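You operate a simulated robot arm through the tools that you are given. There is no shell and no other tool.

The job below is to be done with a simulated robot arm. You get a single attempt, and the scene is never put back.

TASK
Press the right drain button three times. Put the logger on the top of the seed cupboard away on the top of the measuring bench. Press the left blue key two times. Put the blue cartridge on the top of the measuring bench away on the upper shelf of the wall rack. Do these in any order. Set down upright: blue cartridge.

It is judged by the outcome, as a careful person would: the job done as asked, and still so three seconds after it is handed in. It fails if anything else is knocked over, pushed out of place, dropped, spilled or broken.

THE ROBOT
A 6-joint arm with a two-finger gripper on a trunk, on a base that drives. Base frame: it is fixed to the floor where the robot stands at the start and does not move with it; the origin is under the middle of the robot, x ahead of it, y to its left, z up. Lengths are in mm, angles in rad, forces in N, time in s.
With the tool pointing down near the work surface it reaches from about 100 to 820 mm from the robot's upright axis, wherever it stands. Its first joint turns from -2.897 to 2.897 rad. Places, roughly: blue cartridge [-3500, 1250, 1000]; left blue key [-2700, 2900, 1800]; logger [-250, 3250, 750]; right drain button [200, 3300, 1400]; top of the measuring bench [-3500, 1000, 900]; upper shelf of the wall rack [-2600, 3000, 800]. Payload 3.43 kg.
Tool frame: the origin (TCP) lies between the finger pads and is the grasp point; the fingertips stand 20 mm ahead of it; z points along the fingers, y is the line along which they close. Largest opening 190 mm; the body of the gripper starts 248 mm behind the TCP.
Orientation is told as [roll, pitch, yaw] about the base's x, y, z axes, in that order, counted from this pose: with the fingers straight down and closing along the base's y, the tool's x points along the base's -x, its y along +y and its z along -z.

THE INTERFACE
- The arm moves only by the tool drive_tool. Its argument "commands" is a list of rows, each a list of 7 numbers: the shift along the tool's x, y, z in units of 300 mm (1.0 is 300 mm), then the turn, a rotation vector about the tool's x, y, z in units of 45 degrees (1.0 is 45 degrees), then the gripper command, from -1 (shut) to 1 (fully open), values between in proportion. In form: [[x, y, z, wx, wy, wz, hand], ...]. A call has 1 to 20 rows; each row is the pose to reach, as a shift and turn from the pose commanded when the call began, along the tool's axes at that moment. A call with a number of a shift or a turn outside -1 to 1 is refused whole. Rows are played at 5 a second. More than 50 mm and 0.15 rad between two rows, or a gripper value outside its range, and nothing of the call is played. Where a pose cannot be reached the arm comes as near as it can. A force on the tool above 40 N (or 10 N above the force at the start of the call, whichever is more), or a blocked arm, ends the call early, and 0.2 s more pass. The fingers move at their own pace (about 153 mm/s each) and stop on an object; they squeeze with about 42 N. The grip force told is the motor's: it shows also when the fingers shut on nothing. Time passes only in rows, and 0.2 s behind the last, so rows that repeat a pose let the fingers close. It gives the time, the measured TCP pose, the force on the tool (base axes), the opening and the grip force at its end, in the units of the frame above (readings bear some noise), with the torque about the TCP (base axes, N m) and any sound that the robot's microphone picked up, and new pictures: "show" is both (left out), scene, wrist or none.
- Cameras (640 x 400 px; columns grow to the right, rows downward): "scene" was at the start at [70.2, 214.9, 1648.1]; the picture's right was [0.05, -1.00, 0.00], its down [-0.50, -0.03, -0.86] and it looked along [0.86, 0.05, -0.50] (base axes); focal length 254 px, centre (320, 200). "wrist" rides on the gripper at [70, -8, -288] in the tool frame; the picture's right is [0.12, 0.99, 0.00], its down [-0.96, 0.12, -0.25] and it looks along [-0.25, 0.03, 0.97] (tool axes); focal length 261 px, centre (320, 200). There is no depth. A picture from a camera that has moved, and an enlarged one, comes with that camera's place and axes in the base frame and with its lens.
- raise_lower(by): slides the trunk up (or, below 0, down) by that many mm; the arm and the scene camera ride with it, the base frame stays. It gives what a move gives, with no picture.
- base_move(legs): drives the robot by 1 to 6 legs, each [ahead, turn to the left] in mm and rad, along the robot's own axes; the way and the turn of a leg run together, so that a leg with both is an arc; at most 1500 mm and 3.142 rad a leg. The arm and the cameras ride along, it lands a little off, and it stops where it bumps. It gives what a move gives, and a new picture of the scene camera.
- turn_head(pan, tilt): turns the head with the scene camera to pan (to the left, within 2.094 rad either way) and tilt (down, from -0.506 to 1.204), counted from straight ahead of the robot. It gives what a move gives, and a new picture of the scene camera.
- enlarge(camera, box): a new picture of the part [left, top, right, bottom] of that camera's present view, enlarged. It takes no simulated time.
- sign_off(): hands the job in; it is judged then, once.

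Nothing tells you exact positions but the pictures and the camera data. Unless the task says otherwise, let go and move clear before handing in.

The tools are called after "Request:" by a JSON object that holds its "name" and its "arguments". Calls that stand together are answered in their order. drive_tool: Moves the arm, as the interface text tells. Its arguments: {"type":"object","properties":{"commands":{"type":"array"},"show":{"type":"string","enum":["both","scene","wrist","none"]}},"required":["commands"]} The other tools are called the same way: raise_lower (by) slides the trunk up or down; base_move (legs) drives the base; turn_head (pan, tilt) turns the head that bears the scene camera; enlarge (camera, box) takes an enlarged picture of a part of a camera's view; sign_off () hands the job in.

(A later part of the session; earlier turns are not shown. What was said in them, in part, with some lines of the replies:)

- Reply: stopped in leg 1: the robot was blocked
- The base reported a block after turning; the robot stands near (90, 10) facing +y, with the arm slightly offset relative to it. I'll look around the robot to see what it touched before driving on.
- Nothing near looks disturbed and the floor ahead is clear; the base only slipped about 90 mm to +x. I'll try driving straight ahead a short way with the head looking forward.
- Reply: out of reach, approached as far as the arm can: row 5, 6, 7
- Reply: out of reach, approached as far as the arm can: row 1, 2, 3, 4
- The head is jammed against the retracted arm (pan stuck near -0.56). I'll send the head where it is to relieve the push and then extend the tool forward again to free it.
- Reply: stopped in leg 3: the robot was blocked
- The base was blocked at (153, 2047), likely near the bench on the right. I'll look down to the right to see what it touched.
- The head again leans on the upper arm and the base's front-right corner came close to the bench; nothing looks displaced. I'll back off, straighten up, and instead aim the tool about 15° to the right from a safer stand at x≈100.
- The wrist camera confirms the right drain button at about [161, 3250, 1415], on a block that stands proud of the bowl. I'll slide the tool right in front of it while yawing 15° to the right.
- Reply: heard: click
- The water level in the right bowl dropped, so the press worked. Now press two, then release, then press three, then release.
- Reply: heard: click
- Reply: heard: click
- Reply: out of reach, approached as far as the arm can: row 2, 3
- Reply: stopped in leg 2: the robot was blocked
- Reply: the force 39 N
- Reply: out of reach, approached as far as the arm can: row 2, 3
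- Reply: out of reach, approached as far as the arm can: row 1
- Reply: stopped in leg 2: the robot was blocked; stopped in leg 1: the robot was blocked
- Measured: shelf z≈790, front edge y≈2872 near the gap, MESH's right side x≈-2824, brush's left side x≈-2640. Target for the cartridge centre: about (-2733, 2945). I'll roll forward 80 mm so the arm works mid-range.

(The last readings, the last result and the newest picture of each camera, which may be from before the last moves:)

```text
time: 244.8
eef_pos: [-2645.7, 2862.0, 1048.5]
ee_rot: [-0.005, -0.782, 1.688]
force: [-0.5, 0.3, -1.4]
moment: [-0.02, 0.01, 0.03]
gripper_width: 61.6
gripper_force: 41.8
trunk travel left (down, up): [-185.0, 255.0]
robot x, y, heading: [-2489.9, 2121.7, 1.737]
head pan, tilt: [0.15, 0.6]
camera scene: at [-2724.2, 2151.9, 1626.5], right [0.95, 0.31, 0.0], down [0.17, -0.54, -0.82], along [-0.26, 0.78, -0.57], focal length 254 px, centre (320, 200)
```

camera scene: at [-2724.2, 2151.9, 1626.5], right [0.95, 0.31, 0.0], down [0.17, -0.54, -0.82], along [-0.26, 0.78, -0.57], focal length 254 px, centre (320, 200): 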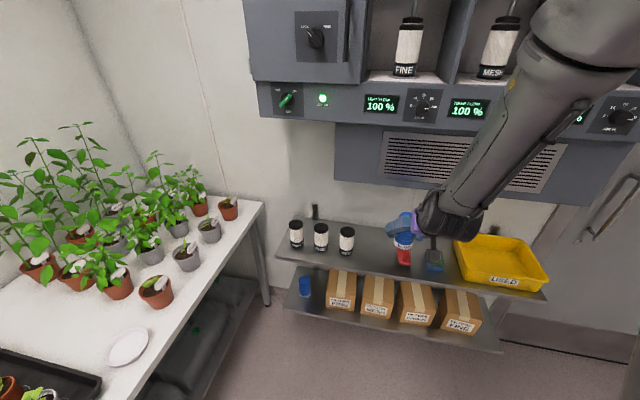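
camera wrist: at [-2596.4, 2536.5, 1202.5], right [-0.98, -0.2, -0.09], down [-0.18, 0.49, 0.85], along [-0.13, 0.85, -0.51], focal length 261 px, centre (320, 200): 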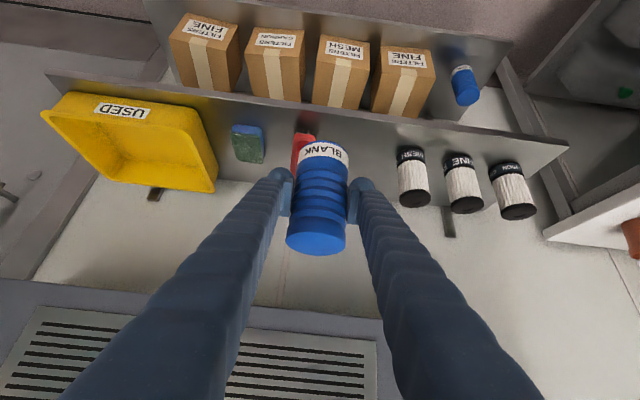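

Now shift the cartridge over the gap, staying high.

Request:
{"name": "drive_tool", "arguments": {"commands": [[-0.055, 0.064, 0.055, 0, 0, 0, -1], [-0.11, 0.128, 0.109, 0, 0, 0, -1], [-0.165, 0.192, 0.164, 0, 0, 0, -1], [-0.219, 0.257, 0.218, 0, 0, 0, -1], [-0.219, 0.257, 0.218, 0, 0, 0, -1]], "show": "both"}}

Request:
{"name": "enlarge", "arguments": {"camera": "scene", "box": [270, 180, 446, 290]}}

Request:
{"name": "enlarge", "arguments": {"camera": "wrist", "box": [200, 60, 440, 210]}}

```text
time: 246.0
eef_pos: [-2734.6, 2945.2, 1049.2]
ee_rot: [-0.005, -0.783, 1.69]
force: [-0.2, -0.1, -1.0]
moment: [-0.01, -0.03, -0.07]
gripper_width: 61.6
gripper_force: 41.8
trunk travel left (down, up): [-185.0, 255.0]
robot x, y, heading: [-2490.9, 2123.0, 1.732]
head pan, tilt: [0.15, 0.6]
camera scene: at [-2724.5, 2150.9, 1626.6], right [0.95, 0.31, 0.0], down [0.18, -0.54, -0.82], along [-0.26, 0.78, -0.57], focal length 254 px, centre (320, 200)
camera wrist: at [-2697.7, 2696.2, 1202.3], right [-0.98, -0.2, -0.09], down [-0.18, 0.49, 0.85], along [-0.13, 0.85, -0.51], focal length 261 px, centre (320, 200)
```

scene: 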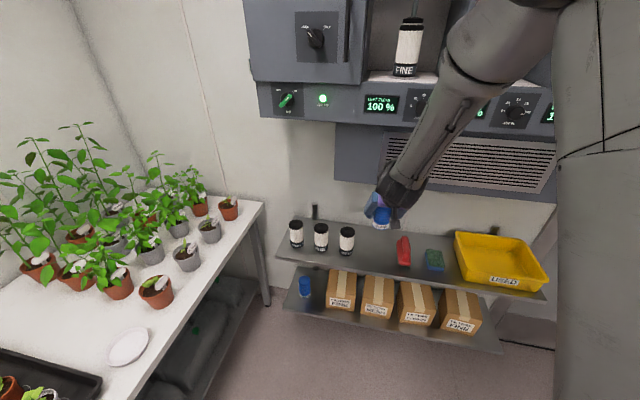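
wrist: 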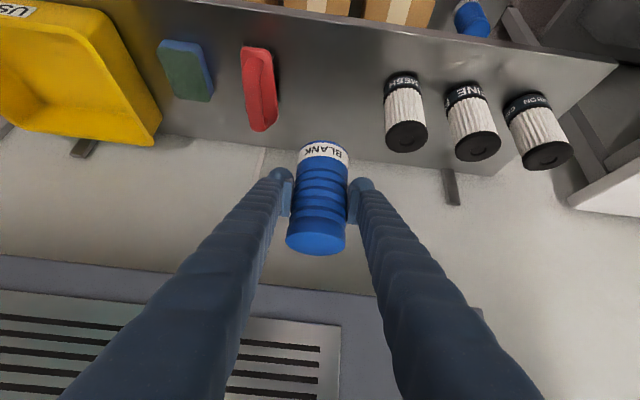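

```text
3.64 times, centred on (358, 235) of scene
camera zoom: at [-2724.5, 2150.9, 1626.6], right [0.95, 0.31, 0.0], down [0.18, -0.54, -0.82], along [-0.26, 0.78, -0.57], focal length 923 px, centre (182, 73)
```

zoom: 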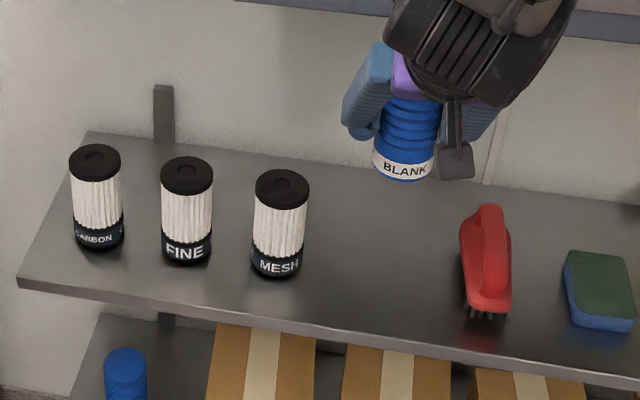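

```text
2.67 times, centred on (320, 135) of wrist
camera zoom: at [-2697.7, 2696.2, 1202.3], right [-0.98, -0.2, -0.09], down [-0.18, 0.49, 0.85], along [-0.13, 0.85, -0.51], focal length 695 px, centre (320, 373)
```

zoom: 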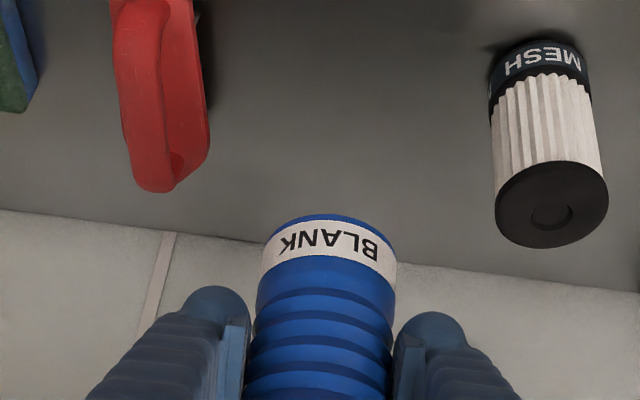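

Better triangulation from the two clear views gives shelf z≈767, its front edge at y≈2895 near the gap, MESH's right side x≈-2835 and the brush's left side x≈-2635. So I'll aim for (-2736, 2972); first I test the slightly lower/further arm pose up here, safely above everything.

Request:
{"name": "drive_tool", "arguments": {"commands": [[0.006, -0.003, 0.05, 0, 0, 0, -1], [0.012, -0.006, 0.1, 0, 0, 0, -1], [0.019, -0.008, 0.146, 0, 0, 0, -1], [0.019, -0.008, 0.146, 0, 0, 0, -1]], "show": "wrist"}}

```text
time: 247.0
eef_pos: [-2734.8, 2971.6, 1016.9]
ee_rot: [-0.005, -0.782, 1.687]
force: [0.6, -0.2, -1.6]
moment: [-0.05, 0.03, 0.04]
gripper_width: 61.6
gripper_force: 41.9
trunk travel left (down, up): [-185.0, 255.0]
robot x, y, heading: [-2492.8, 2120.1, 1.731]
head pan, tilt: [0.15, 0.6]
camera wrist: at [-2697.8, 2723.6, 1170.0], right [-0.98, -0.2, -0.09], down [-0.18, 0.49, 0.85], along [-0.13, 0.85, -0.51], focal length 261 px, centre (320, 200)
```

wrist: 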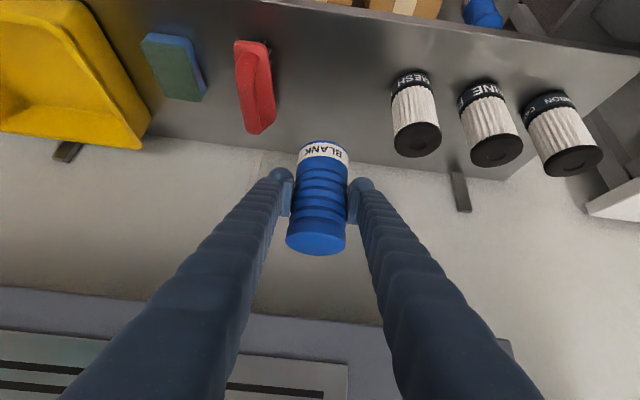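

Pose exact at (-2735, 2972, 1017). Lowering via the trunk by 120 mm, then checking.

Request:
{"name": "raise_lower", "arguments": {"by": -120}}

Request:
{"name": "drive_tool", "arguments": {"commands": [[0, 0, 0, 0, 0, 0, -1]], "show": "both"}}

Request:
{"name": "enlarge", "arguments": {"camera": "scene", "box": [250, 130, 426, 240]}}

```text
time: 248.5
eef_pos: [-2734.5, 2971.9, 896.3]
ee_rot: [-0.005, -0.783, 1.687]
force: [0.7, 0.2, -1.6]
moment: [0.0, 0.0, -0.01]
gripper_width: 61.7
gripper_force: 41.9
trunk travel left (down, up): [-65.0, 375.0]
robot x, y, heading: [-2491.1, 2117.5, 1.732]
head pan, tilt: [0.15, 0.6]
```

```text
time: 248.9
eef_pos: [-2733.3, 2971.4, 896.0]
ee_rot: [-0.005, -0.782, 1.686]
force: [0.7, -0.6, -0.6]
moment: [0.04, 0.01, -0.03]
gripper_width: 61.7
gripper_force: 41.7
trunk travel left (down, up): [-65.0, 375.0]
robot x, y, heading: [-2490.3, 2118.5, 1.731]
head pan, tilt: [0.15, 0.6]
camera scene: at [-2724.1, 2151.1, 1506.6], right [0.95, 0.31, 0.0], down [0.17, -0.54, -0.82], along [-0.26, 0.78, -0.57], focal length 254 px, centre (320, 200)
camera wrist: at [-2697.7, 2723.6, 1050.1], right [-0.98, -0.2, -0.09], down [-0.18, 0.49, 0.85], along [-0.13, 0.85, -0.51], focal length 261 px, centre (320, 200)
```

scene: 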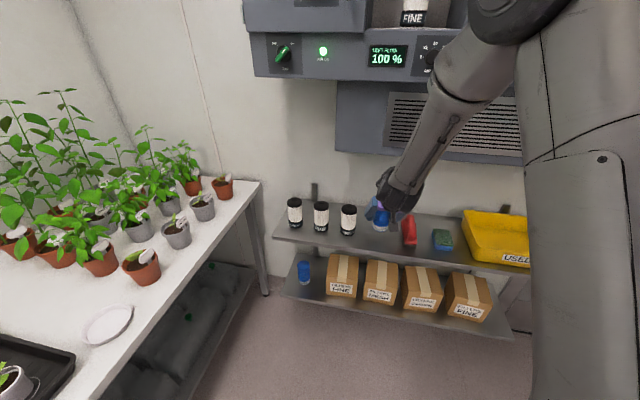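
wrist: 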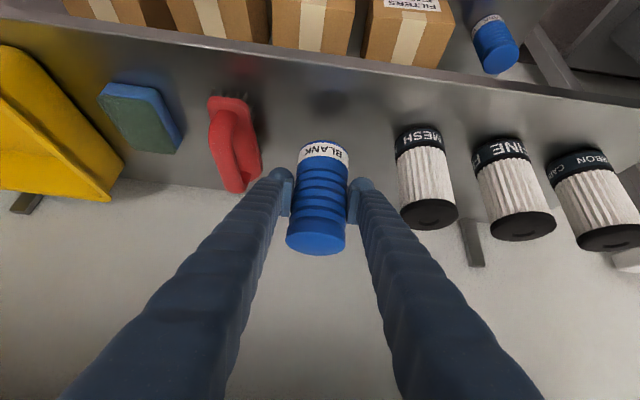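

```text
3.64 times, centred on (338, 185) of scene
camera zoom: at [-2724.1, 2151.1, 1506.6], right [0.95, 0.31, 0.0], down [0.17, -0.54, -0.82], along [-0.26, 0.78, -0.57], focal length 923 px, centre (254, 254)
```

zoom: 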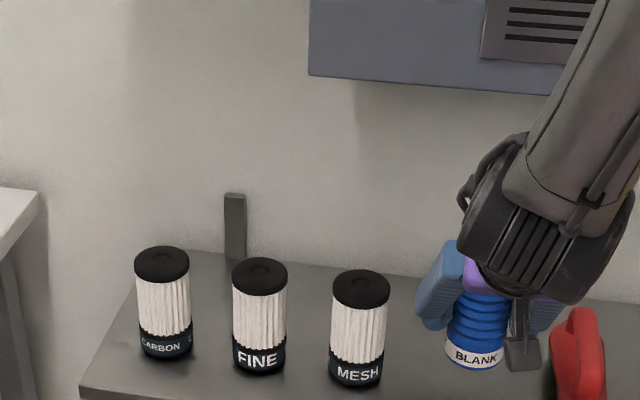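

Clear on both sides. Lower another 45 mm with the trunk.

Request:
{"name": "raise_lower", "arguments": {"by": -45}}

Request:
{"name": "drive_tool", "arguments": {"commands": [[0, 0, 0, 0, 0, 0, -1]], "show": "wrist"}}

Request:
{"name": "enlarge", "arguments": {"camera": "scene", "box": [270, 110, 446, 220]}}

Request:
{"name": "enlarge", "arguments": {"camera": "wrist", "box": [200, 60, 440, 210]}}

```text
time: 249.8
eef_pos: [-2734.0, 2971.1, 850.9]
ee_rot: [-0.005, -0.784, 1.688]
force: [-0.1, -0.2, -1.1]
moment: [0.01, -0.02, 0.0]
gripper_width: 61.7
gripper_force: 41.9
trunk travel left (down, up): [-20.0, 420.0]
robot x, y, heading: [-2492.6, 2121.6, 1.733]
head pan, tilt: [0.15, 0.6]
```

```text
time: 250.2
eef_pos: [-2734.9, 2971.4, 851.8]
ee_rot: [-0.007, -0.782, 1.688]
force: [0.1, -0.2, -1.0]
moment: [-0.03, 0.0, 0.01]
gripper_width: 61.7
gripper_force: 42.6
trunk travel left (down, up): [-20.0, 420.0]
robot x, y, heading: [-2490.2, 2122.0, 1.735]
head pan, tilt: [0.15, 0.6]
camera wrist: at [-2697.7, 2723.5, 1005.1], right [-0.98, -0.2, -0.09], down [-0.18, 0.49, 0.85], along [-0.13, 0.85, -0.51], focal length 261 px, centre (320, 200)
```

wrist: 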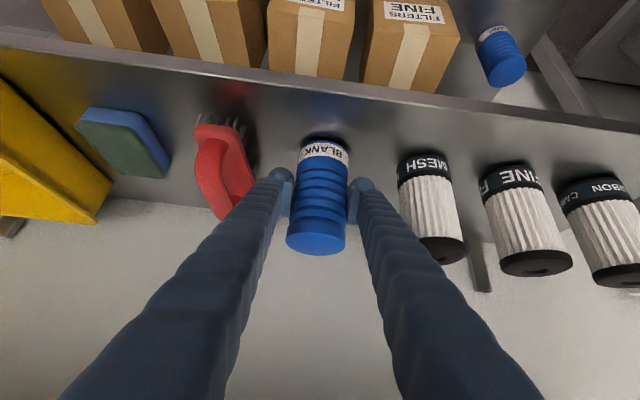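

```text
3.64 times, centred on (358, 165) of scene
camera zoom: at [-2724.1, 2151.1, 1461.6], right [0.95, 0.31, 0.0], down [0.17, -0.54, -0.82], along [-0.26, 0.78, -0.57], focal length 923 px, centre (182, 327)
```

zoom: 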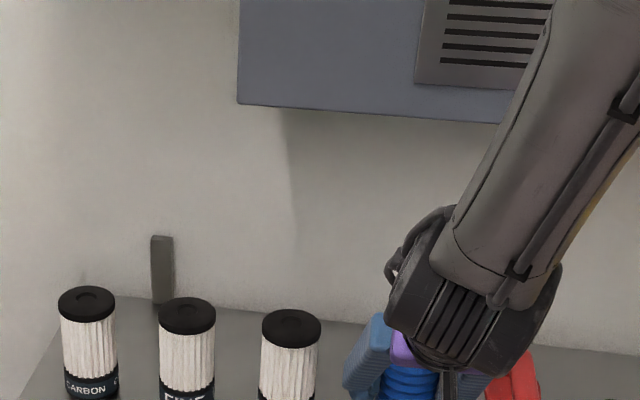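

```text
2.67 times, centred on (320, 135) of wrist
camera zoom: at [-2697.7, 2723.5, 1005.1], right [-0.98, -0.2, -0.09], down [-0.18, 0.49, 0.85], along [-0.13, 0.85, -0.51], focal length 695 px, centre (320, 373)
```

zoom: 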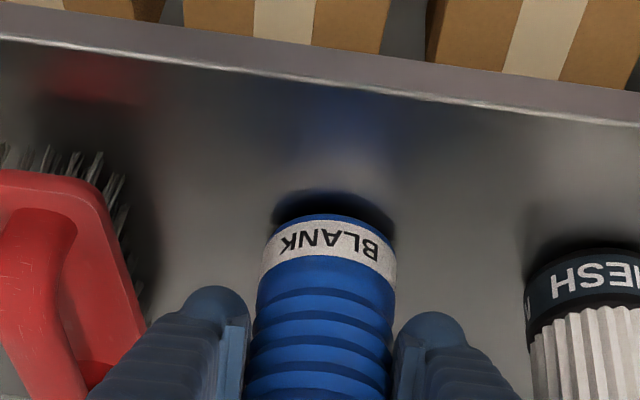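

About 15–20 mm above the shelf now. Lowering carefully in small steps with force checks.

Request:
{"name": "raise_lower", "arguments": {"by": -10}}

Request:
{"name": "raise_lower", "arguments": {"by": -4}}

```text
time: 250.7
eef_pos: [-2734.4, 2973.5, 848.0]
ee_rot: [-0.004, -0.788, 1.688]
force: [0.3, -0.3, 30.5]
moment: [0.06, 0.34, 0.05]
gripper_width: 61.6
gripper_force: 41.7
trunk travel left (down, up): [-10.0, 430.0]
robot x, y, heading: [-2492.3, 2122.4, 1.737]
head pan, tilt: [0.15, 0.6]
```

```text
time: 251.3
eef_pos: [-2733.8, 2972.4, 841.1]
ee_rot: [-0.006, -0.789, 1.688]
force: [-1.8, 6.1, 34.8]
moment: [0.34, 0.23, 0.06]
gripper_width: 61.7
gripper_force: 42.1
trunk travel left (down, up): [-6.0, 434.0]
robot x, y, heading: [-2491.7, 2121.7, 1.739]
head pan, tilt: [0.15, 0.6]
```

Contact with the shelf (the cartridge slid slightly up in the grip). I'll relieve the load by raising a few millimetres.

Request:
{"name": "raise_lower", "arguments": {"by": 3}}

```text
time: 251.8
eef_pos: [-2733.9, 2970.5, 841.7]
ee_rot: [-0.004, -0.784, 1.688]
force: [0.1, 6.6, 25.6]
moment: [0.7, 0.19, -0.03]
gripper_width: 61.6
gripper_force: 42.1
trunk travel left (down, up): [-9.0, 431.0]
robot x, y, heading: [-2490.8, 2119.0, 1.735]
head pan, tilt: [0.15, 0.6]
```

Request:
{"name": "raise_lower", "arguments": {"by": 2}}

Request:
{"name": "enlarge", "arguments": {"camera": "wrist", "box": [200, 60, 440, 210]}}

```text
time: 252.3
eef_pos: [-2733.8, 2970.4, 841.4]
ee_rot: [-0.005, -0.78, 1.69]
force: [1.3, 1.6, 12.1]
moment: [0.54, 0.08, -0.02]
gripper_width: 61.8
gripper_force: 41.4
trunk travel left (down, up): [-11.0, 429.0]
robot x, y, heading: [-2490.8, 2120.8, 1.734]
head pan, tilt: [0.15, 0.6]
```

```text
2.67 times, centred on (320, 135) of wrist
camera zoom: at [-2697.3, 2722.0, 995.5], right [-0.98, -0.2, -0.09], down [-0.18, 0.49, 0.85], along [-0.13, 0.85, -0.52], focal length 695 px, centre (320, 373)
```

zoom: 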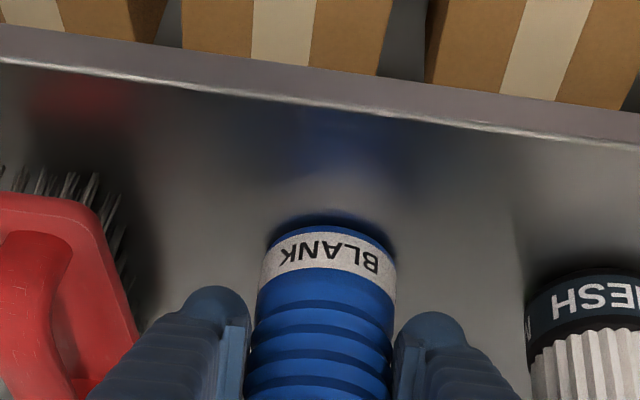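

Request:
{"name": "raise_lower", "arguments": {"by": 1}}

```text
time: 252.8
eef_pos: [-2733.4, 2968.9, 841.5]
ee_rot: [-0.004, -0.777, 1.689]
force: [0.0, 0.5, -0.8]
moment: [-0.03, 0.0, 0.0]
gripper_width: 61.8
gripper_force: 41.5
trunk travel left (down, up): [-12.0, 428.0]
robot x, y, heading: [-2490.2, 2117.9, 1.737]
head pan, tilt: [0.15, 0.6]
```

Unloaded, at most a hair above the shelf. Opening the fingers gently by a small amount.

Request:
{"name": "drive_tool", "arguments": {"commands": [[0, 0, 0, 0, 0, 0, -0.34], [0, 0, 0, 0, 0, 0, -0.3], [0, 0, 0, 0, 0, 0, -0.25], [0, 0, 0, 0, 0, 0, -0.2], [0, 0, 0, 0, 0, 0, -0.15], [0, 0, 0, 0, 0, 0, -0.1], [0, 0, 0, 0, 0, 0, -0.1]], "show": "wrist"}}

Request:
{"name": "enlarge", "arguments": {"camera": "wrist", "box": [200, 60, 440, 210]}}

```text
time: 254.4
eef_pos: [-2734.0, 2971.6, 843.9]
ee_rot: [-0.005, -0.785, 1.687]
force: [0.5, -1.2, 0.7]
moment: [0.0, 0.0, -0.02]
gripper_width: 85.7
gripper_force: 0.0
trunk travel left (down, up): [-12.0, 428.0]
robot x, y, heading: [-2489.3, 2121.3, 1.741]
head pan, tilt: [0.15, 0.6]
camera wrist: at [-2697.7, 2723.4, 997.1], right [-0.98, -0.2, -0.09], down [-0.18, 0.49, 0.85], along [-0.13, 0.85, -0.51], focal length 261 px, centre (320, 200)
```

wrist: 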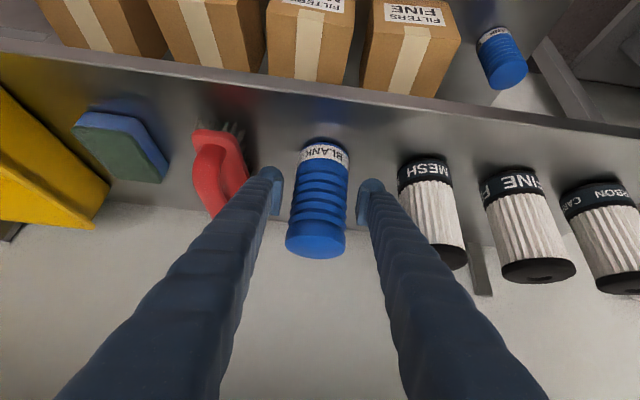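

```text
2.67 times, centred on (320, 135) of wrist
camera zoom: at [-2697.7, 2723.4, 997.1], right [-0.98, -0.2, -0.09], down [-0.18, 0.49, 0.85], along [-0.13, 0.85, -0.51], focal length 695 px, centre (320, 373)
```

zoom: 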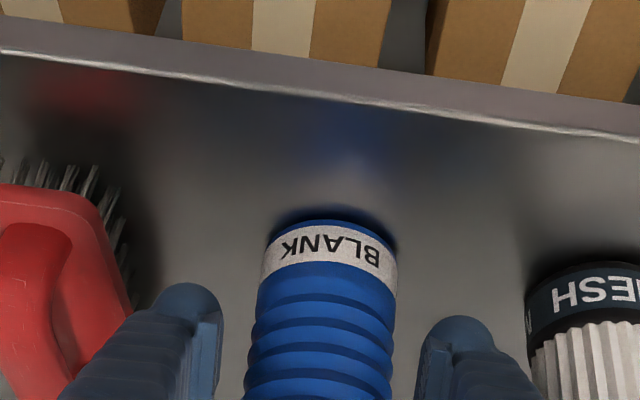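

Released; the cartridge stands upright on the upper shelf. Withdrawing straight back along the tool axis.

Request:
{"name": "drive_tool", "arguments": {"commands": [[0, 0, -0.05, 0, 0, 0, -0.1], [0, 0, -0.12, 0, 0, 0, -0.1], [0, 0, -0.25, 0, 0, 0, -0.1], [0, 0, -0.4, 0, 0, 0, -0.1], [0, 0, -0.55, 0, 0, 0, -0.1], [0, 0, -0.7, 0, 0, 0, -0.1], [0, 0, -0.85, 0, 0, 0, -0.3]], "show": "both"}}

Request:
{"name": "enlarge", "arguments": {"camera": "wrist", "box": [200, 60, 440, 210]}}

```text
time: 256.0
eef_pos: [-2713.3, 2793.2, 1026.7]
ee_rot: [-0.006, -0.783, 1.69]
force: [-0.8, 0.3, -0.2]
moment: [-0.02, -0.02, -0.01]
gripper_width: 66.7
gripper_force: 0.1
trunk travel left (down, up): [-12.0, 428.0]
robot x, y, heading: [-2488.9, 2118.1, 1.736]
head pan, tilt: [0.15, 0.6]
camera scene: at [-2724.2, 2150.2, 1453.7], right [0.95, 0.31, 0.0], down [0.17, -0.54, -0.83], along [-0.26, 0.78, -0.56], focal length 254 px, centre (320, 200)
camera wrist: at [-2676.5, 2545.3, 1179.6], right [-0.98, -0.2, -0.09], down [-0.18, 0.49, 0.85], along [-0.13, 0.85, -0.51], focal length 261 px, centre (320, 200)
```

scene: 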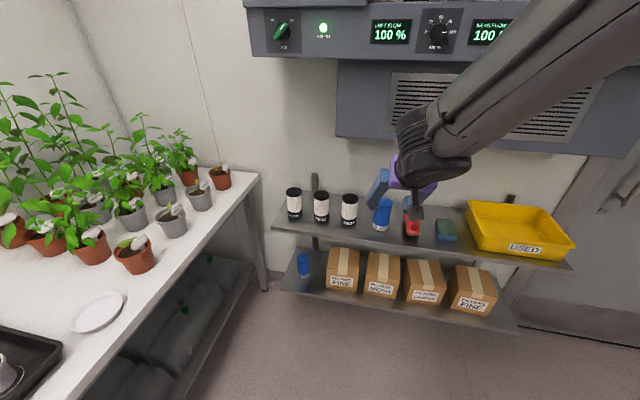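
wrist: 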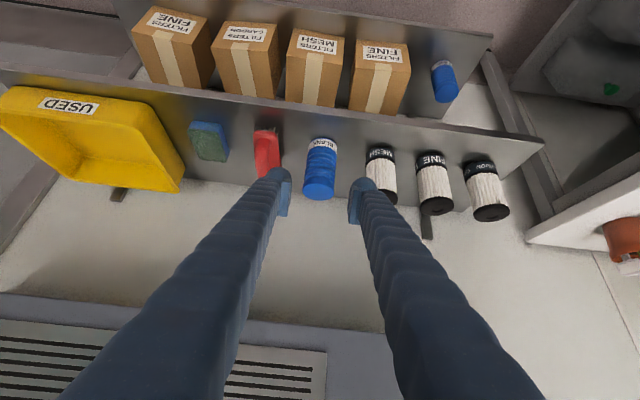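

```text
2.67 times, centred on (320, 135) of wrist
camera zoom: at [-2676.5, 2545.3, 1179.6], right [-0.98, -0.2, -0.09], down [-0.18, 0.49, 0.85], along [-0.13, 0.85, -0.51], focal length 695 px, centre (320, 373)
```

zoom: 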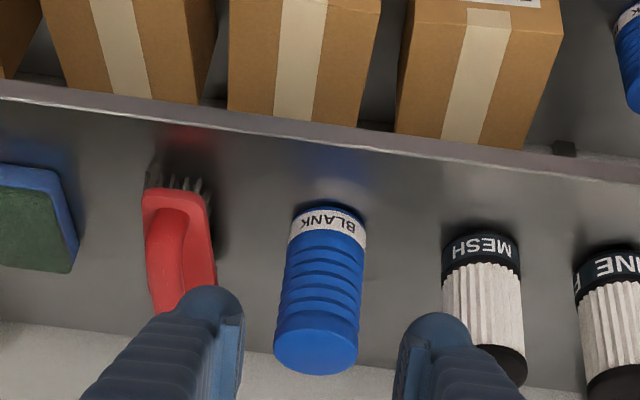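

The cartridge stands upright between MESH and the brush. Now the left blue RESET key, triangulated at about [-2668, 2938, 1775]. I'll back off 150 mm and raise the trunk.

Request:
{"name": "base_move", "arguments": {"legs": [[-150, 0]]}}

Request:
{"name": "raise_lower", "arguments": {"by": 420}}

Request:
{"name": "turn_head", "arguments": {"pan": 0.1, "tilt": 0.2}}

```text
time: 257.6
eef_pos: [-2692.6, 2645.2, 1024.8]
ee_rot: [-0.004, -0.783, 1.696]
force: [0.2, -0.5, 0.2]
moment: [-0.01, 0.01, 0.0]
gripper_width: 66.3
gripper_force: 0.1
trunk travel left (down, up): [-12.0, 428.0]
robot x, y, heading: [-2467.6, 1971.2, 1.744]
head pan, tilt: [0.15, 0.6]
camera scene: at [-2699.3, 2001.0, 1453.7], right [0.95, 0.32, 0.0], down [0.18, -0.54, -0.82], along [-0.26, 0.78, -0.57], focal length 254 px, centre (320, 200)
```

scene: 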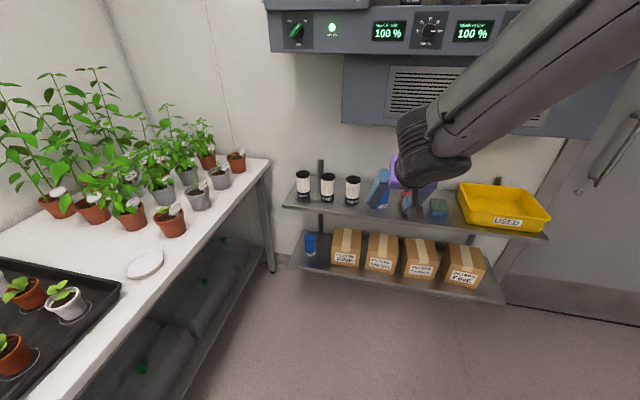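

```text
refused: 420 is not a number from -400 to 400
```

```text
time: 258.5
eef_pos: [-2692.2, 2645.9, 1027.2]
ee_rot: [-0.004, -0.784, 1.694]
force: [-0.1, 0.6, 0.0]
moment: [0.01, 0.0, -0.01]
gripper_width: 66.6
gripper_force: 0.0
trunk travel left (down, up): [-12.0, 428.0]
robot x, y, heading: [-2470.8, 1972.4, 1.744]
head pan, tilt: [0.099, 0.201]
camera scene: at [-2696.3, 2007.1, 1490.3], right [0.96, 0.27, 0.0], down [0.05, -0.19, -0.98], along [-0.26, 0.94, -0.2], focal length 254 px, centre (320, 200)
```

scene: 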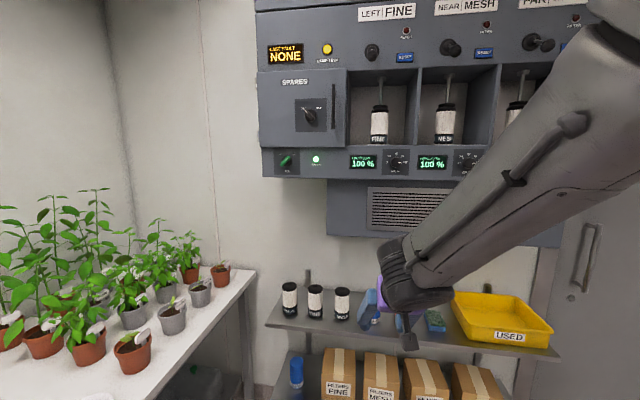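

Raise is limited to 400 per call; raising 400 mm now.

Request:
{"name": "raise_lower", "arguments": {"by": 400}}

Request:
{"name": "turn_head", "arguments": {"pan": 0.1, "tilt": 0.3}}

Request:
{"name": "enlarge", "arguments": {"camera": "scene", "box": [330, 120, 490, 220]}}

```text
time: 262.4
eef_pos: [-2692.2, 2646.0, 1425.7]
ee_rot: [-0.004, -0.784, 1.695]
force: [-0.8, 1.2, -0.2]
moment: [0.02, 0.02, 0.0]
gripper_width: 66.6
gripper_force: 0.1
trunk travel left (down, up): [-412.0, 28.0]
robot x, y, heading: [-2467.6, 1973.9, 1.742]
head pan, tilt: [0.099, 0.201]
```

```text
time: 263.0
eef_pos: [-2692.2, 2644.8, 1427.0]
ee_rot: [-0.005, -0.783, 1.694]
force: [-0.7, 0.2, 0.5]
moment: [0.01, 0.02, -0.01]
gripper_width: 66.5
gripper_force: 0.0
trunk travel left (down, up): [-412.0, 28.0]
robot x, y, heading: [-2470.7, 1977.4, 1.742]
head pan, tilt: [0.099, 0.3]
camera scene: at [-2696.4, 2007.4, 1881.2], right [0.96, 0.27, 0.0], down [0.08, -0.28, -0.96], along [-0.26, 0.92, -0.3], focal length 254 px, centre (320, 200)
```

scene: 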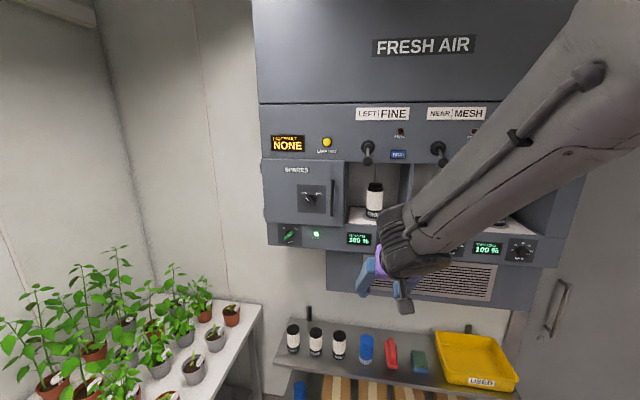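

```text
4.00 times, centred on (410, 170) of scene
camera zoom: at [-2696.4, 2007.4, 1881.2], right [0.96, 0.27, 0.0], down [0.08, -0.28, -0.96], along [-0.26, 0.92, -0.3], focal length 1015 px, centre (-40, 320)
```

zoom: 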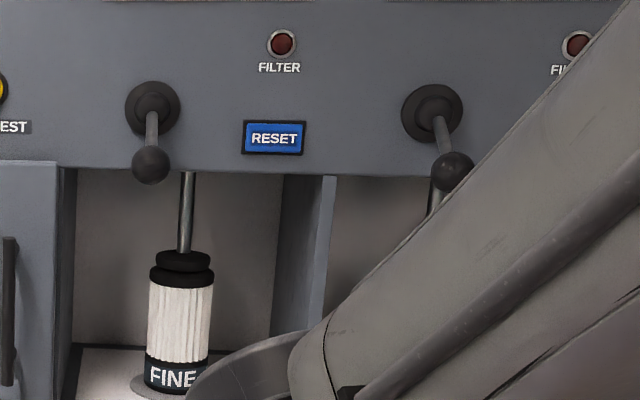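

The key is at about [-2672, 2938, 1773] (≈54×30 mm), right of the lever knob. I'll swing the tool to horizontal while rising, well in front of the panel.

Request:
{"name": "drive_tool", "arguments": {"commands": [[-0.11, -0.009, -0.058, 0.023, -0.142, 0.0096, -0.6], [-0.221, -0.019, -0.116, 0.046, -0.285, 0.0193, -1], [-0.331, -0.028, -0.174, 0.069, -0.428, 0.0289, -1], [-0.442, -0.038, -0.232, 0.093, -0.571, 0.0386, -1], [-0.552, -0.047, -0.29, 0.116, -0.714, 0.0482, -1], [-0.663, -0.057, -0.348, 0.139, -0.857, 0.0579, -1], [-0.773, -0.066, -0.406, 0.162, -1, 0.0675, -1], [-0.773, -0.066, -0.406, 0.162, -1, 0.0675, -1]], "show": "both"}}

```text
time: 264.8
eef_pos: [-2684.6, 2724.8, 1675.3]
ee_rot: [-2.111, -1.567, -2.614]
force: [0.3, -0.4, 0.6]
moment: [-0.02, -0.03, 0.0]
gripper_width: 0.0
gripper_force: 34.6
trunk travel left (down, up): [-412.0, 28.0]
robot x, y, heading: [-2466.3, 1970.4, 1.739]
head pan, tilt: [0.099, 0.3]
camera scene: at [-2696.0, 2006.4, 1881.2], right [0.96, 0.27, 0.0], down [0.08, -0.28, -0.96], along [-0.26, 0.92, -0.3], focal length 254 px, centre (320, 200)
camera wrist: at [-2679.4, 2439.7, 1603.7], right [-0.99, 0.01, -0.12], down [-0.12, -0.25, 0.96], along [-0.02, 0.97, 0.25], focal length 261 px, centre (320, 200)
```

scene: 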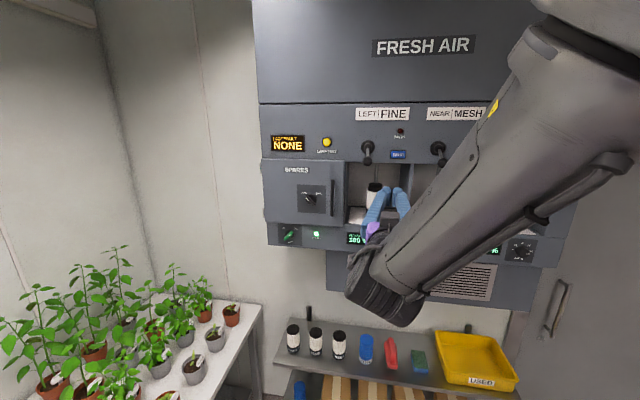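
wrist: 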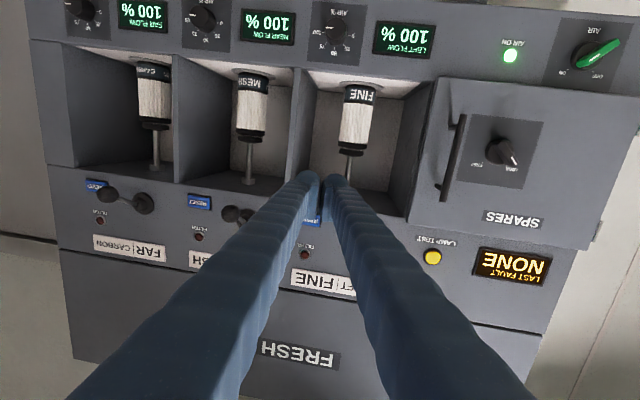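

Horizontal pose reached exactly. I'll raise to key height and offset slightly right, then drive forward 100 mm along the robot's heading.

Request:
{"name": "drive_tool", "arguments": {"commands": [[-0.11, -0.033, 0, 0, 0, 0, -1], [-0.22, -0.067, 0, 0, 0, 0, -1], [-0.327, -0.1, 0, 0, 0, 0, -1], [-0.327, -0.1, 0, 0, 0, 0, -1]], "show": "none"}}

Request:
{"name": "base_move", "arguments": {"legs": [[90, 0]]}}

Request:
{"name": "drive_tool", "arguments": {"commands": [[0, 0, 0, 0, 0, 0, -1]], "show": "both"}}

Request:
{"name": "enlarge", "arguments": {"camera": "scene", "box": [330, 100, 458, 180]}}

Request:
{"name": "enlarge", "arguments": {"camera": "wrist", "box": [240, 120, 400, 220]}}

```text
time: 265.8
eef_pos: [-2656.4, 2725.3, 1772.8]
ee_rot: [-1.115, -1.567, 2.673]
force: [0.4, 0.8, 0.2]
moment: [0.0, 0.0, 0.01]
gripper_width: 0.0
gripper_force: 34.8
trunk travel left (down, up): [-412.0, 28.0]
robot x, y, heading: [-2468.6, 1970.7, 1.741]
head pan, tilt: [0.099, 0.3]
```

```text
time: 267.1
eef_pos: [-2671.3, 2818.0, 1771.7]
ee_rot: [-1.033, -1.567, 2.588]
force: [-0.1, 0.6, -0.8]
moment: [0.05, -0.02, -0.03]
gripper_width: 0.2
gripper_force: 34.5
trunk travel left (down, up): [-412.0, 28.0]
robot x, y, heading: [-2483.8, 2063.2, 1.738]
head pan, tilt: [0.099, 0.3]
camera scene: at [-2712.7, 2101.8, 1881.0], right [0.96, 0.27, 0.0], down [0.08, -0.29, -0.95], along [-0.25, 0.92, -0.3], focal length 254 px, centre (320, 200)
```

scene: 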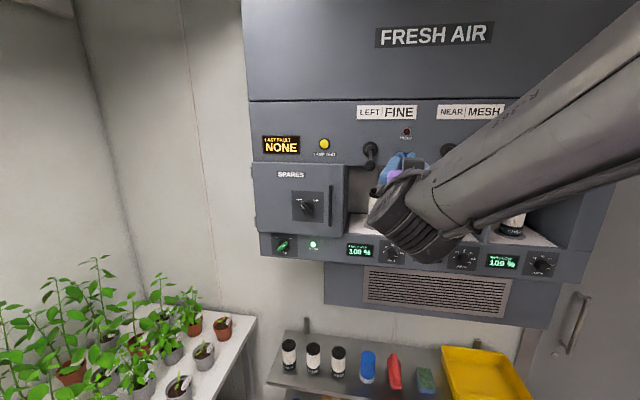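

```text
time: 267.5
eef_pos: [-2670.5, 2816.0, 1772.8]
ee_rot: [-1.192, -1.567, 2.749]
force: [-0.8, -0.2, -0.2]
moment: [0.02, 0.02, 0.0]
gripper_width: 0.0
gripper_force: 33.7
trunk travel left (down, up): [-412.0, 28.0]
robot x, y, heading: [-2482.3, 2062.5, 1.743]
head pan, tilt: [0.099, 0.3]
camera scene: at [-2712.4, 2100.0, 1881.1], right [0.96, 0.27, 0.0], down [0.08, -0.29, -0.95], along [-0.25, 0.92, -0.3], focal length 254 px, centre (320, 200)
camera wrist: at [-2666.5, 2530.5, 1702.1], right [-0.99, 0.01, -0.12], down [-0.12, -0.24, 0.96], along [-0.02, 0.97, 0.24], focal length 261 px, centre (320, 200)
```

scene: 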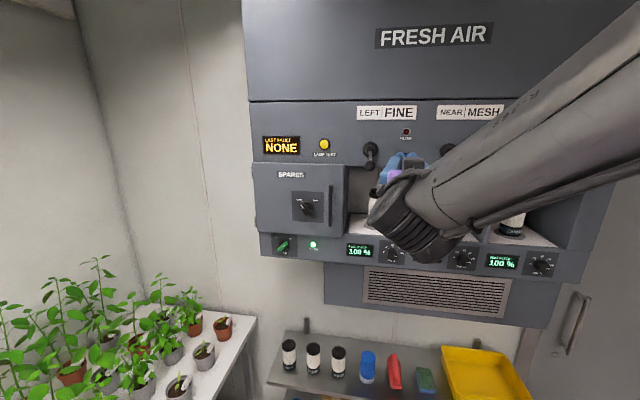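
wrist: 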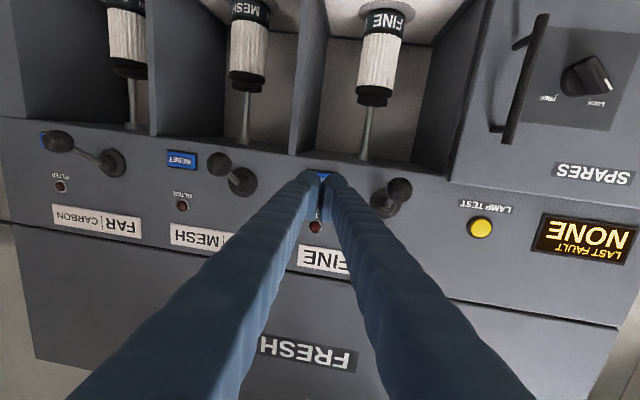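

```text
5.00 times, centred on (394, 140) of scene
camera zoom: at [-2712.4, 2100.0, 1881.1], right [0.96, 0.27, 0.0], down [0.08, -0.29, -0.95], along [-0.25, 0.92, -0.3], focal length 1269 px, centre (-50, 500)
```

zoom: 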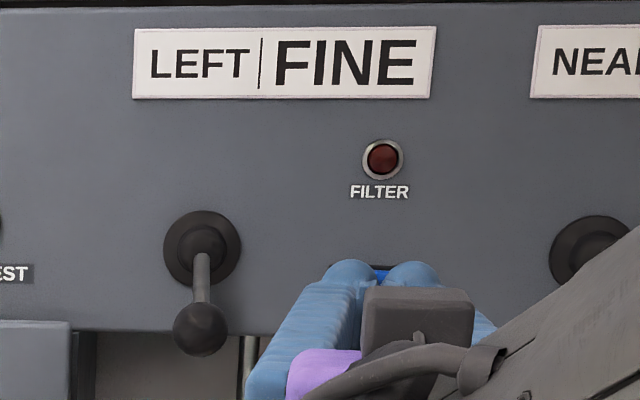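

```text
4.00 times, centred on (320, 170) of wrist
camera zoom: at [-2666.5, 2530.5, 1702.1], right [-0.99, 0.01, -0.12], down [-0.12, -0.24, 0.96], along [-0.02, 0.97, 0.24], focal length 1043 px, centre (320, 320)
```

zoom: 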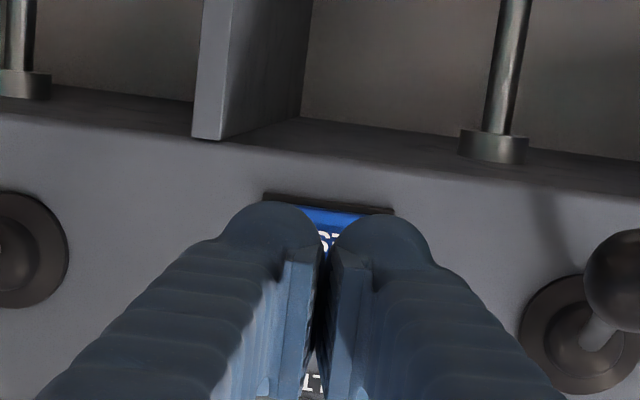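

The key is straight ahead, ~100 mm from the fingertips, centred within a few mm. I'll close to ~20 mm.

Request:
{"name": "drive_tool", "arguments": {"commands": [[-0.004, 0.005, 0.1, 0, 0, 0, -1], [-0.007, 0.01, 0.19, 0, 0, 0, -1], [-0.007, 0.01, 0.26, 0, 0, 0, -1], [-0.007, 0.01, 0.27, 0, 0, 0, -1]], "show": "wrist"}}

Request:
{"name": "enlarge", "arguments": {"camera": "wrist", "box": [256, 130, 384, 210]}}

Request:
{"name": "enlarge", "arguments": {"camera": "scene", "box": [330, 100, 458, 180]}}

```text
time: 268.5
eef_pos: [-2672.0, 2894.7, 1774.9]
ee_rot: [-1.376, -1.567, 2.932]
force: [0.0, -0.7, -0.2]
moment: [-0.04, 0.01, 0.02]
gripper_width: 0.0
gripper_force: 34.5
trunk travel left (down, up): [-412.0, 28.0]
robot x, y, heading: [-2487.2, 2064.4, 1.737]
head pan, tilt: [0.099, 0.3]
camera wrist: at [-2668.4, 2610.0, 1704.4], right [-0.99, 0.01, -0.12], down [-0.12, -0.24, 0.96], along [-0.02, 0.97, 0.24], focal length 261 px, centre (320, 200)
```

wrist: 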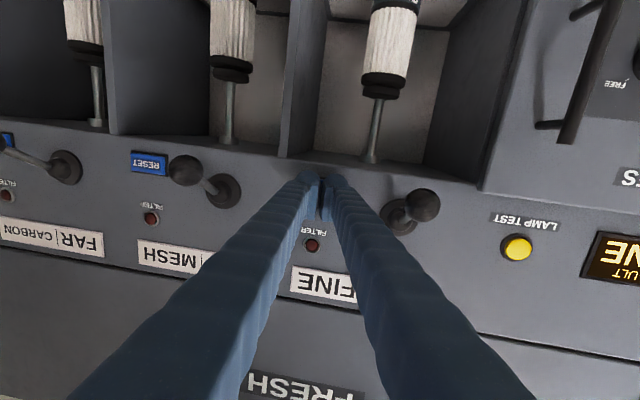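

```text
5.00 times, centred on (320, 170) of wrist
camera zoom: at [-2668.4, 2610.0, 1704.4], right [-0.99, 0.01, -0.12], down [-0.12, -0.24, 0.96], along [-0.02, 0.97, 0.24], focal length 1303 px, centre (320, 350)
```

zoom: 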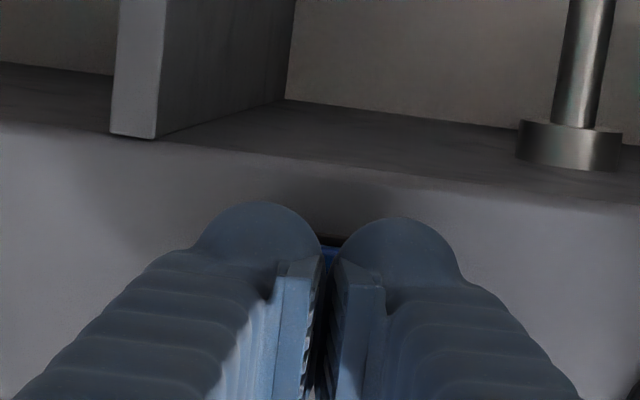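

```text
5.00 times, centred on (394, 140) of scene
camera zoom: at [-2712.0, 2098.4, 1881.2], right [0.96, 0.27, 0.0], down [0.08, -0.28, -0.96], along [-0.25, 0.92, -0.3], focal length 1269 px, centre (-50, 500)
```

zoom: 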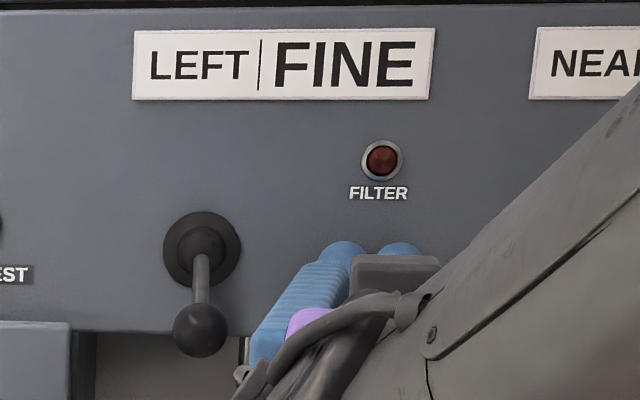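

Aligned; about 20 mm left. Creeping forward in small steps and listening for the click.

Request:
{"name": "drive_tool", "arguments": {"commands": [[0, 0, 0.02, 0, 0, 0, -1], [0, 0, 0.035, 0, 0, 0, -1], [0, 0, 0.045, 0, 0, 0, -1]], "show": "none"}}

Request:
{"name": "drive_tool", "arguments": {"commands": [[0, 0, 0.008, 0, 0, 0, -1], [0, 0, 0.014, 0, 0, 0, -1]], "show": "none"}}

```text
time: 269.3
eef_pos: [-2672.1, 2910.0, 1775.1]
ee_rot: [-1.394, -1.567, 2.946]
force: [-0.4, -8.4, -2.0]
moment: [-0.06, -0.02, 0.14]
gripper_width: 0.0
gripper_force: 34.5
trunk travel left (down, up): [-412.0, 28.0]
robot x, y, heading: [-2483.4, 2063.0, 1.738]
head pan, tilt: [0.099, 0.3]
heard: click
```

```text
time: 269.9
eef_pos: [-2672.3, 2911.6, 1775.8]
ee_rot: [-1.363, -1.567, 2.919]
force: [-1.8, -20.9, -8.2]
moment: [-0.15, -0.11, 0.31]
gripper_width: 0.1
gripper_force: 34.6
trunk travel left (down, up): [-412.0, 28.0]
robot x, y, heading: [-2482.7, 2064.6, 1.743]
head pan, tilt: [0.099, 0.3]
```

One click heard: press one. Releasing fully (back 20 mm) before the second press.

Request:
{"name": "drive_tool", "arguments": {"commands": [[0, 0, -0.03, 0, 0, 0, -1], [0, 0, -0.07, 0, 0, 0, -1], [0, 0, -0.07, 0, 0, 0, -1], [0, 0, -0.07, 0, 0, 0, -1]], "show": "wrist"}}

Request:
{"name": "enlarge", "arguments": {"camera": "scene", "box": [250, 100, 410, 200]}}

```text
time: 270.9
eef_pos: [-2671.8, 2893.4, 1777.2]
ee_rot: [-1.453, -1.567, 3.009]
force: [0.4, -0.8, 0.2]
moment: [-0.01, 0.02, 0.06]
gripper_width: 0.0
gripper_force: 34.2
trunk travel left (down, up): [-412.0, 28.0]
robot x, y, heading: [-2483.3, 2066.4, 1.741]
head pan, tilt: [0.099, 0.3]
camera wrist: at [-2667.4, 2607.5, 1705.7], right [-0.99, 0.01, -0.12], down [-0.12, -0.25, 0.96], along [-0.02, 0.97, 0.25], focal length 261 px, centre (320, 200)
```

wrist: 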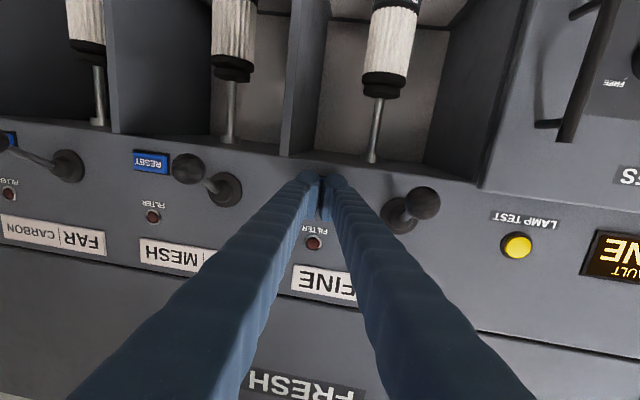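

```text
4.00 times, centred on (330, 150) of scene
camera zoom: at [-2711.9, 2098.6, 1881.2], right [0.96, 0.27, 0.0], down [0.08, -0.29, -0.96], along [-0.25, 0.92, -0.3], focal length 1015 px, centre (280, 400)
```

zoom: 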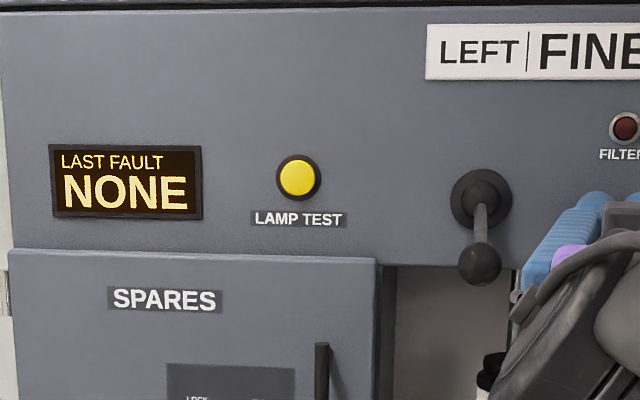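

Now the second press with the same stroke.

Request:
{"name": "drive_tool", "arguments": {"commands": [[0.006, 0, 0.025, 0, 0, 0, -1], [0.006, 0, 0.038, 0, 0, 0, -1], [0.006, 0, 0.047, 0, 0, 0, -1], [0.006, 0, 0.056, 0, 0, 0, -1], [0.006, 0, 0.056, 0, 0, 0, -1]], "show": "none"}}

```text
time: 272.1
eef_pos: [-2672.2, 2908.4, 1776.5]
ee_rot: [-1.674, -1.566, -3.055]
force: [0.6, -7.7, 1.4]
moment: [0.04, 0.01, 0.08]
gripper_width: 0.0
gripper_force: 33.9
trunk travel left (down, up): [-412.0, 28.0]
robot x, y, heading: [-2481.7, 2059.6, 1.742]
head pan, tilt: [0.099, 0.3]
heard: click
```

Second click heard. I'll release and withdraw well clear of the panel.

Request:
{"name": "drive_tool", "arguments": {"commands": [[0, 0, -0.04, 0, 0, 0, -1], [0, 0, -0.12, 0, 0, 0, -1], [0, 0, -0.25, 0, 0, 0, -1], [0, 0, -0.4, 0, 0, 0, -1], [0, 0, -0.53, 0, 0, 0, -1]], "show": "both"}}

Request:
{"name": "enlarge", "arguments": {"camera": "scene", "box": [250, 310, 490, 400]}}

```text
time: 273.3
eef_pos: [-2673.8, 2753.3, 1773.8]
ee_rot: [-1.75, -1.57, -2.978]
force: [-0.4, -0.7, 0.0]
moment: [-0.06, 0.02, 0.09]
gripper_width: 0.0
gripper_force: 34.9
trunk travel left (down, up): [-412.0, 28.0]
robot x, y, heading: [-2483.2, 2063.8, 1.741]
head pan, tilt: [0.099, 0.3]
camera scene: at [-2711.3, 2097.0, 1881.3], right [0.96, 0.27, 0.0], down [0.08, -0.28, -0.96], along [-0.25, 0.92, -0.29], focal length 254 px, centre (320, 200)
camera wrist: at [-2670.1, 2466.3, 1702.2], right [-0.99, 0.02, -0.12], down [-0.12, -0.25, 0.96], along [-0.01, 0.97, 0.25], focal length 261 px, centre (320, 200)
```

scene: 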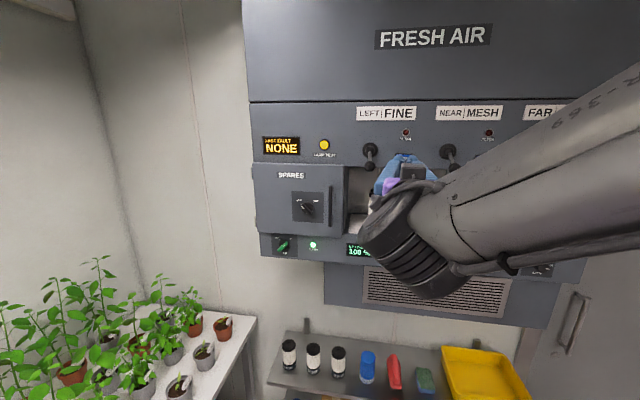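
wrist: 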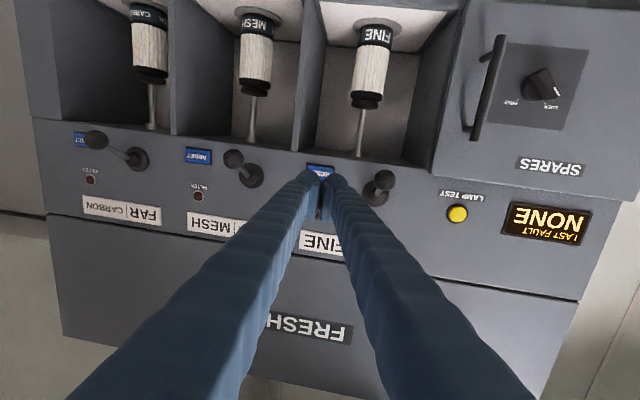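

```text
2.67 times, centred on (370, 355) of scene
camera zoom: at [-2711.3, 2097.0, 1881.3], right [0.96, 0.27, 0.0], down [0.08, -0.28, -0.96], along [-0.25, 0.92, -0.29], focal length 677 px, centre (187, -213)
```

zoom: 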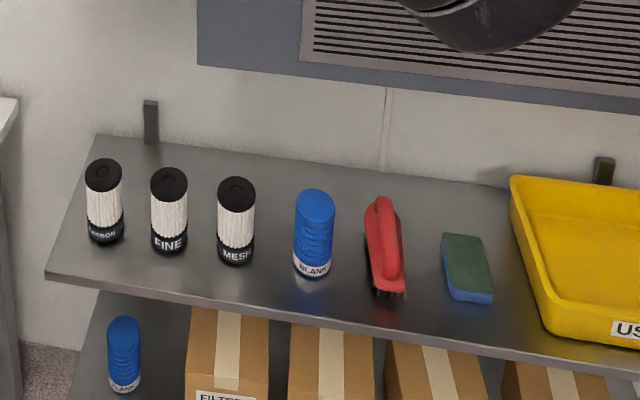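

All four parts appear done: the cartridge stands upright on the upper shelf, and the key clicked twice. I'll back the robot off a little and verify the logger on the bench before handing in.

Request:
{"name": "base_move", "arguments": {"legs": [[-300, 0]]}}

Request:
{"name": "turn_head", "arguments": {"pan": 1.5, "tilt": 0.6}}

Request:
{"name": "enlarge", "arguments": {"camera": "scene", "box": [160, 100, 480, 300]}}

```text
time: 275.9
eef_pos: [-2624.9, 2464.9, 1773.2]
ee_rot: [-1.543, -1.568, 3.097]
force: [-0.1, -0.1, 0.7]
moment: [-0.02, 0.04, 0.04]
gripper_width: 0.0
gripper_force: 34.5
trunk travel left (down, up): [-412.0, 28.0]
robot x, y, heading: [-2429.6, 1772.4, 1.737]
head pan, tilt: [0.099, 0.3]
camera scene: at [-2662.3, 1808.8, 1881.2], right [0.96, 0.26, 0.0], down [0.08, -0.28, -0.96], along [-0.25, 0.92, -0.3], focal length 254 px, centre (320, 200)
```

scene: 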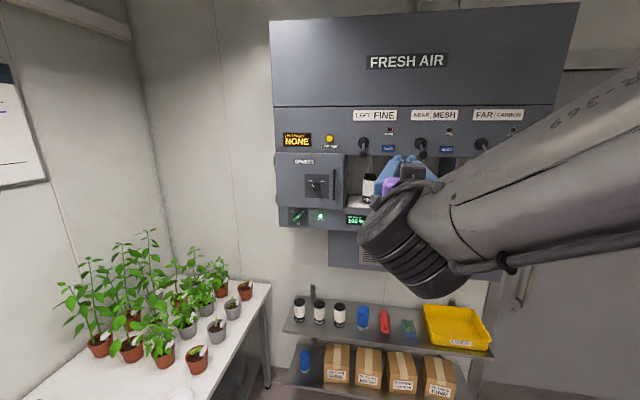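

```text
time: 277.4
eef_pos: [-2624.3, 2465.5, 1773.4]
ee_rot: [-1.361, -1.567, 2.915]
force: [-0.1, -0.6, 0.1]
moment: [0.0, -0.03, 0.01]
gripper_width: 0.0
gripper_force: 34.3
trunk travel left (down, up): [-412.0, 28.0]
robot x, y, heading: [-2436.1, 1774.9, 1.739]
head pan, tilt: [1.499, 0.6]
camera scene: at [-2725.8, 1711.5, 1853.7], right [-0.1, 1.0, 0.0], down [0.56, 0.05, -0.83], along [-0.82, -0.08, -0.56], focal length 254 px, centre (320, 200)
```

scene: 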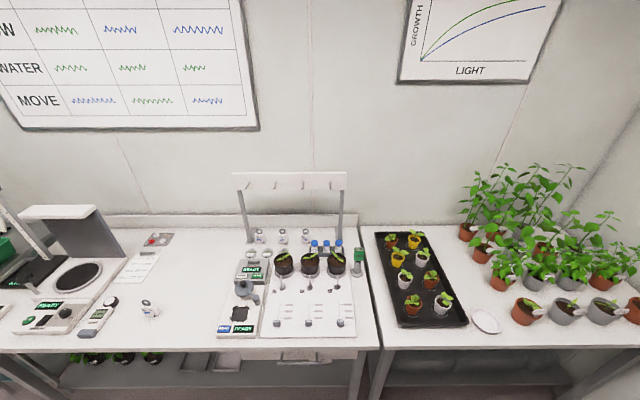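

```text
2.00 times, centred on (320, 200) of scene
camera zoom: at [-2725.8, 1711.5, 1853.7], right [-0.1, 1.0, 0.0], down [0.56, 0.05, -0.83], along [-0.82, -0.08, -0.56], focal length 508 px, centre (320, 200)
```

zoom: 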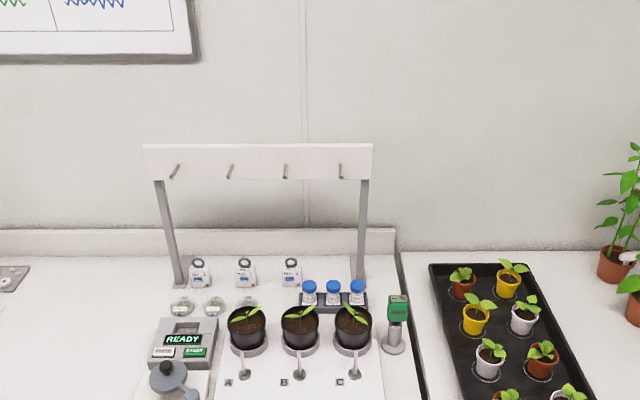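

The logger stands upright on the measuring bench, the blue cartridge stands upright on the upper rack shelf, and both button jobs were confirmed by clicks (three and two). The gripper is empty and clear, so I hand the job in.

Request:
{"name": "sign_off", "arguments": {}}

```text
The job is handed in.
```

All four parts of the job are done and handed in. The gripper was empty and the robot had backed clear of everything.

- **Right drain button:** pressed three times, with a click each time. The water level in its bowl dropped after the first press.
- **Logger:** moved from the seed cupboard to the measuring bench, where it was still standing upright when I checked at the end.
- **Left blue key:** pressed twice, with a click each time.
- **Blue cartridge:** standing upright on the upper shelf of the wall rack, between the MESH cartridge and the red brush.

- **Blocked base moves:** the base reported being blocked six times, five while turning in apparently open floor. The other was on a drive at about (153, 2047), near the bench on the right. In the pictures nothing there looked moved, but I never found the cause.
- **Firm contact when setting down:** I pressed the logger down with up to 38 N and the cartridge with up to 35 N. The cartridge slid a few millimetres in the grip.
- **Extra handling of the cartridge:** I set it down once on the measuring bench and regripped it with the tool tilted. Placing it straight down on the shelf would have brought the arm too close to the unit above.
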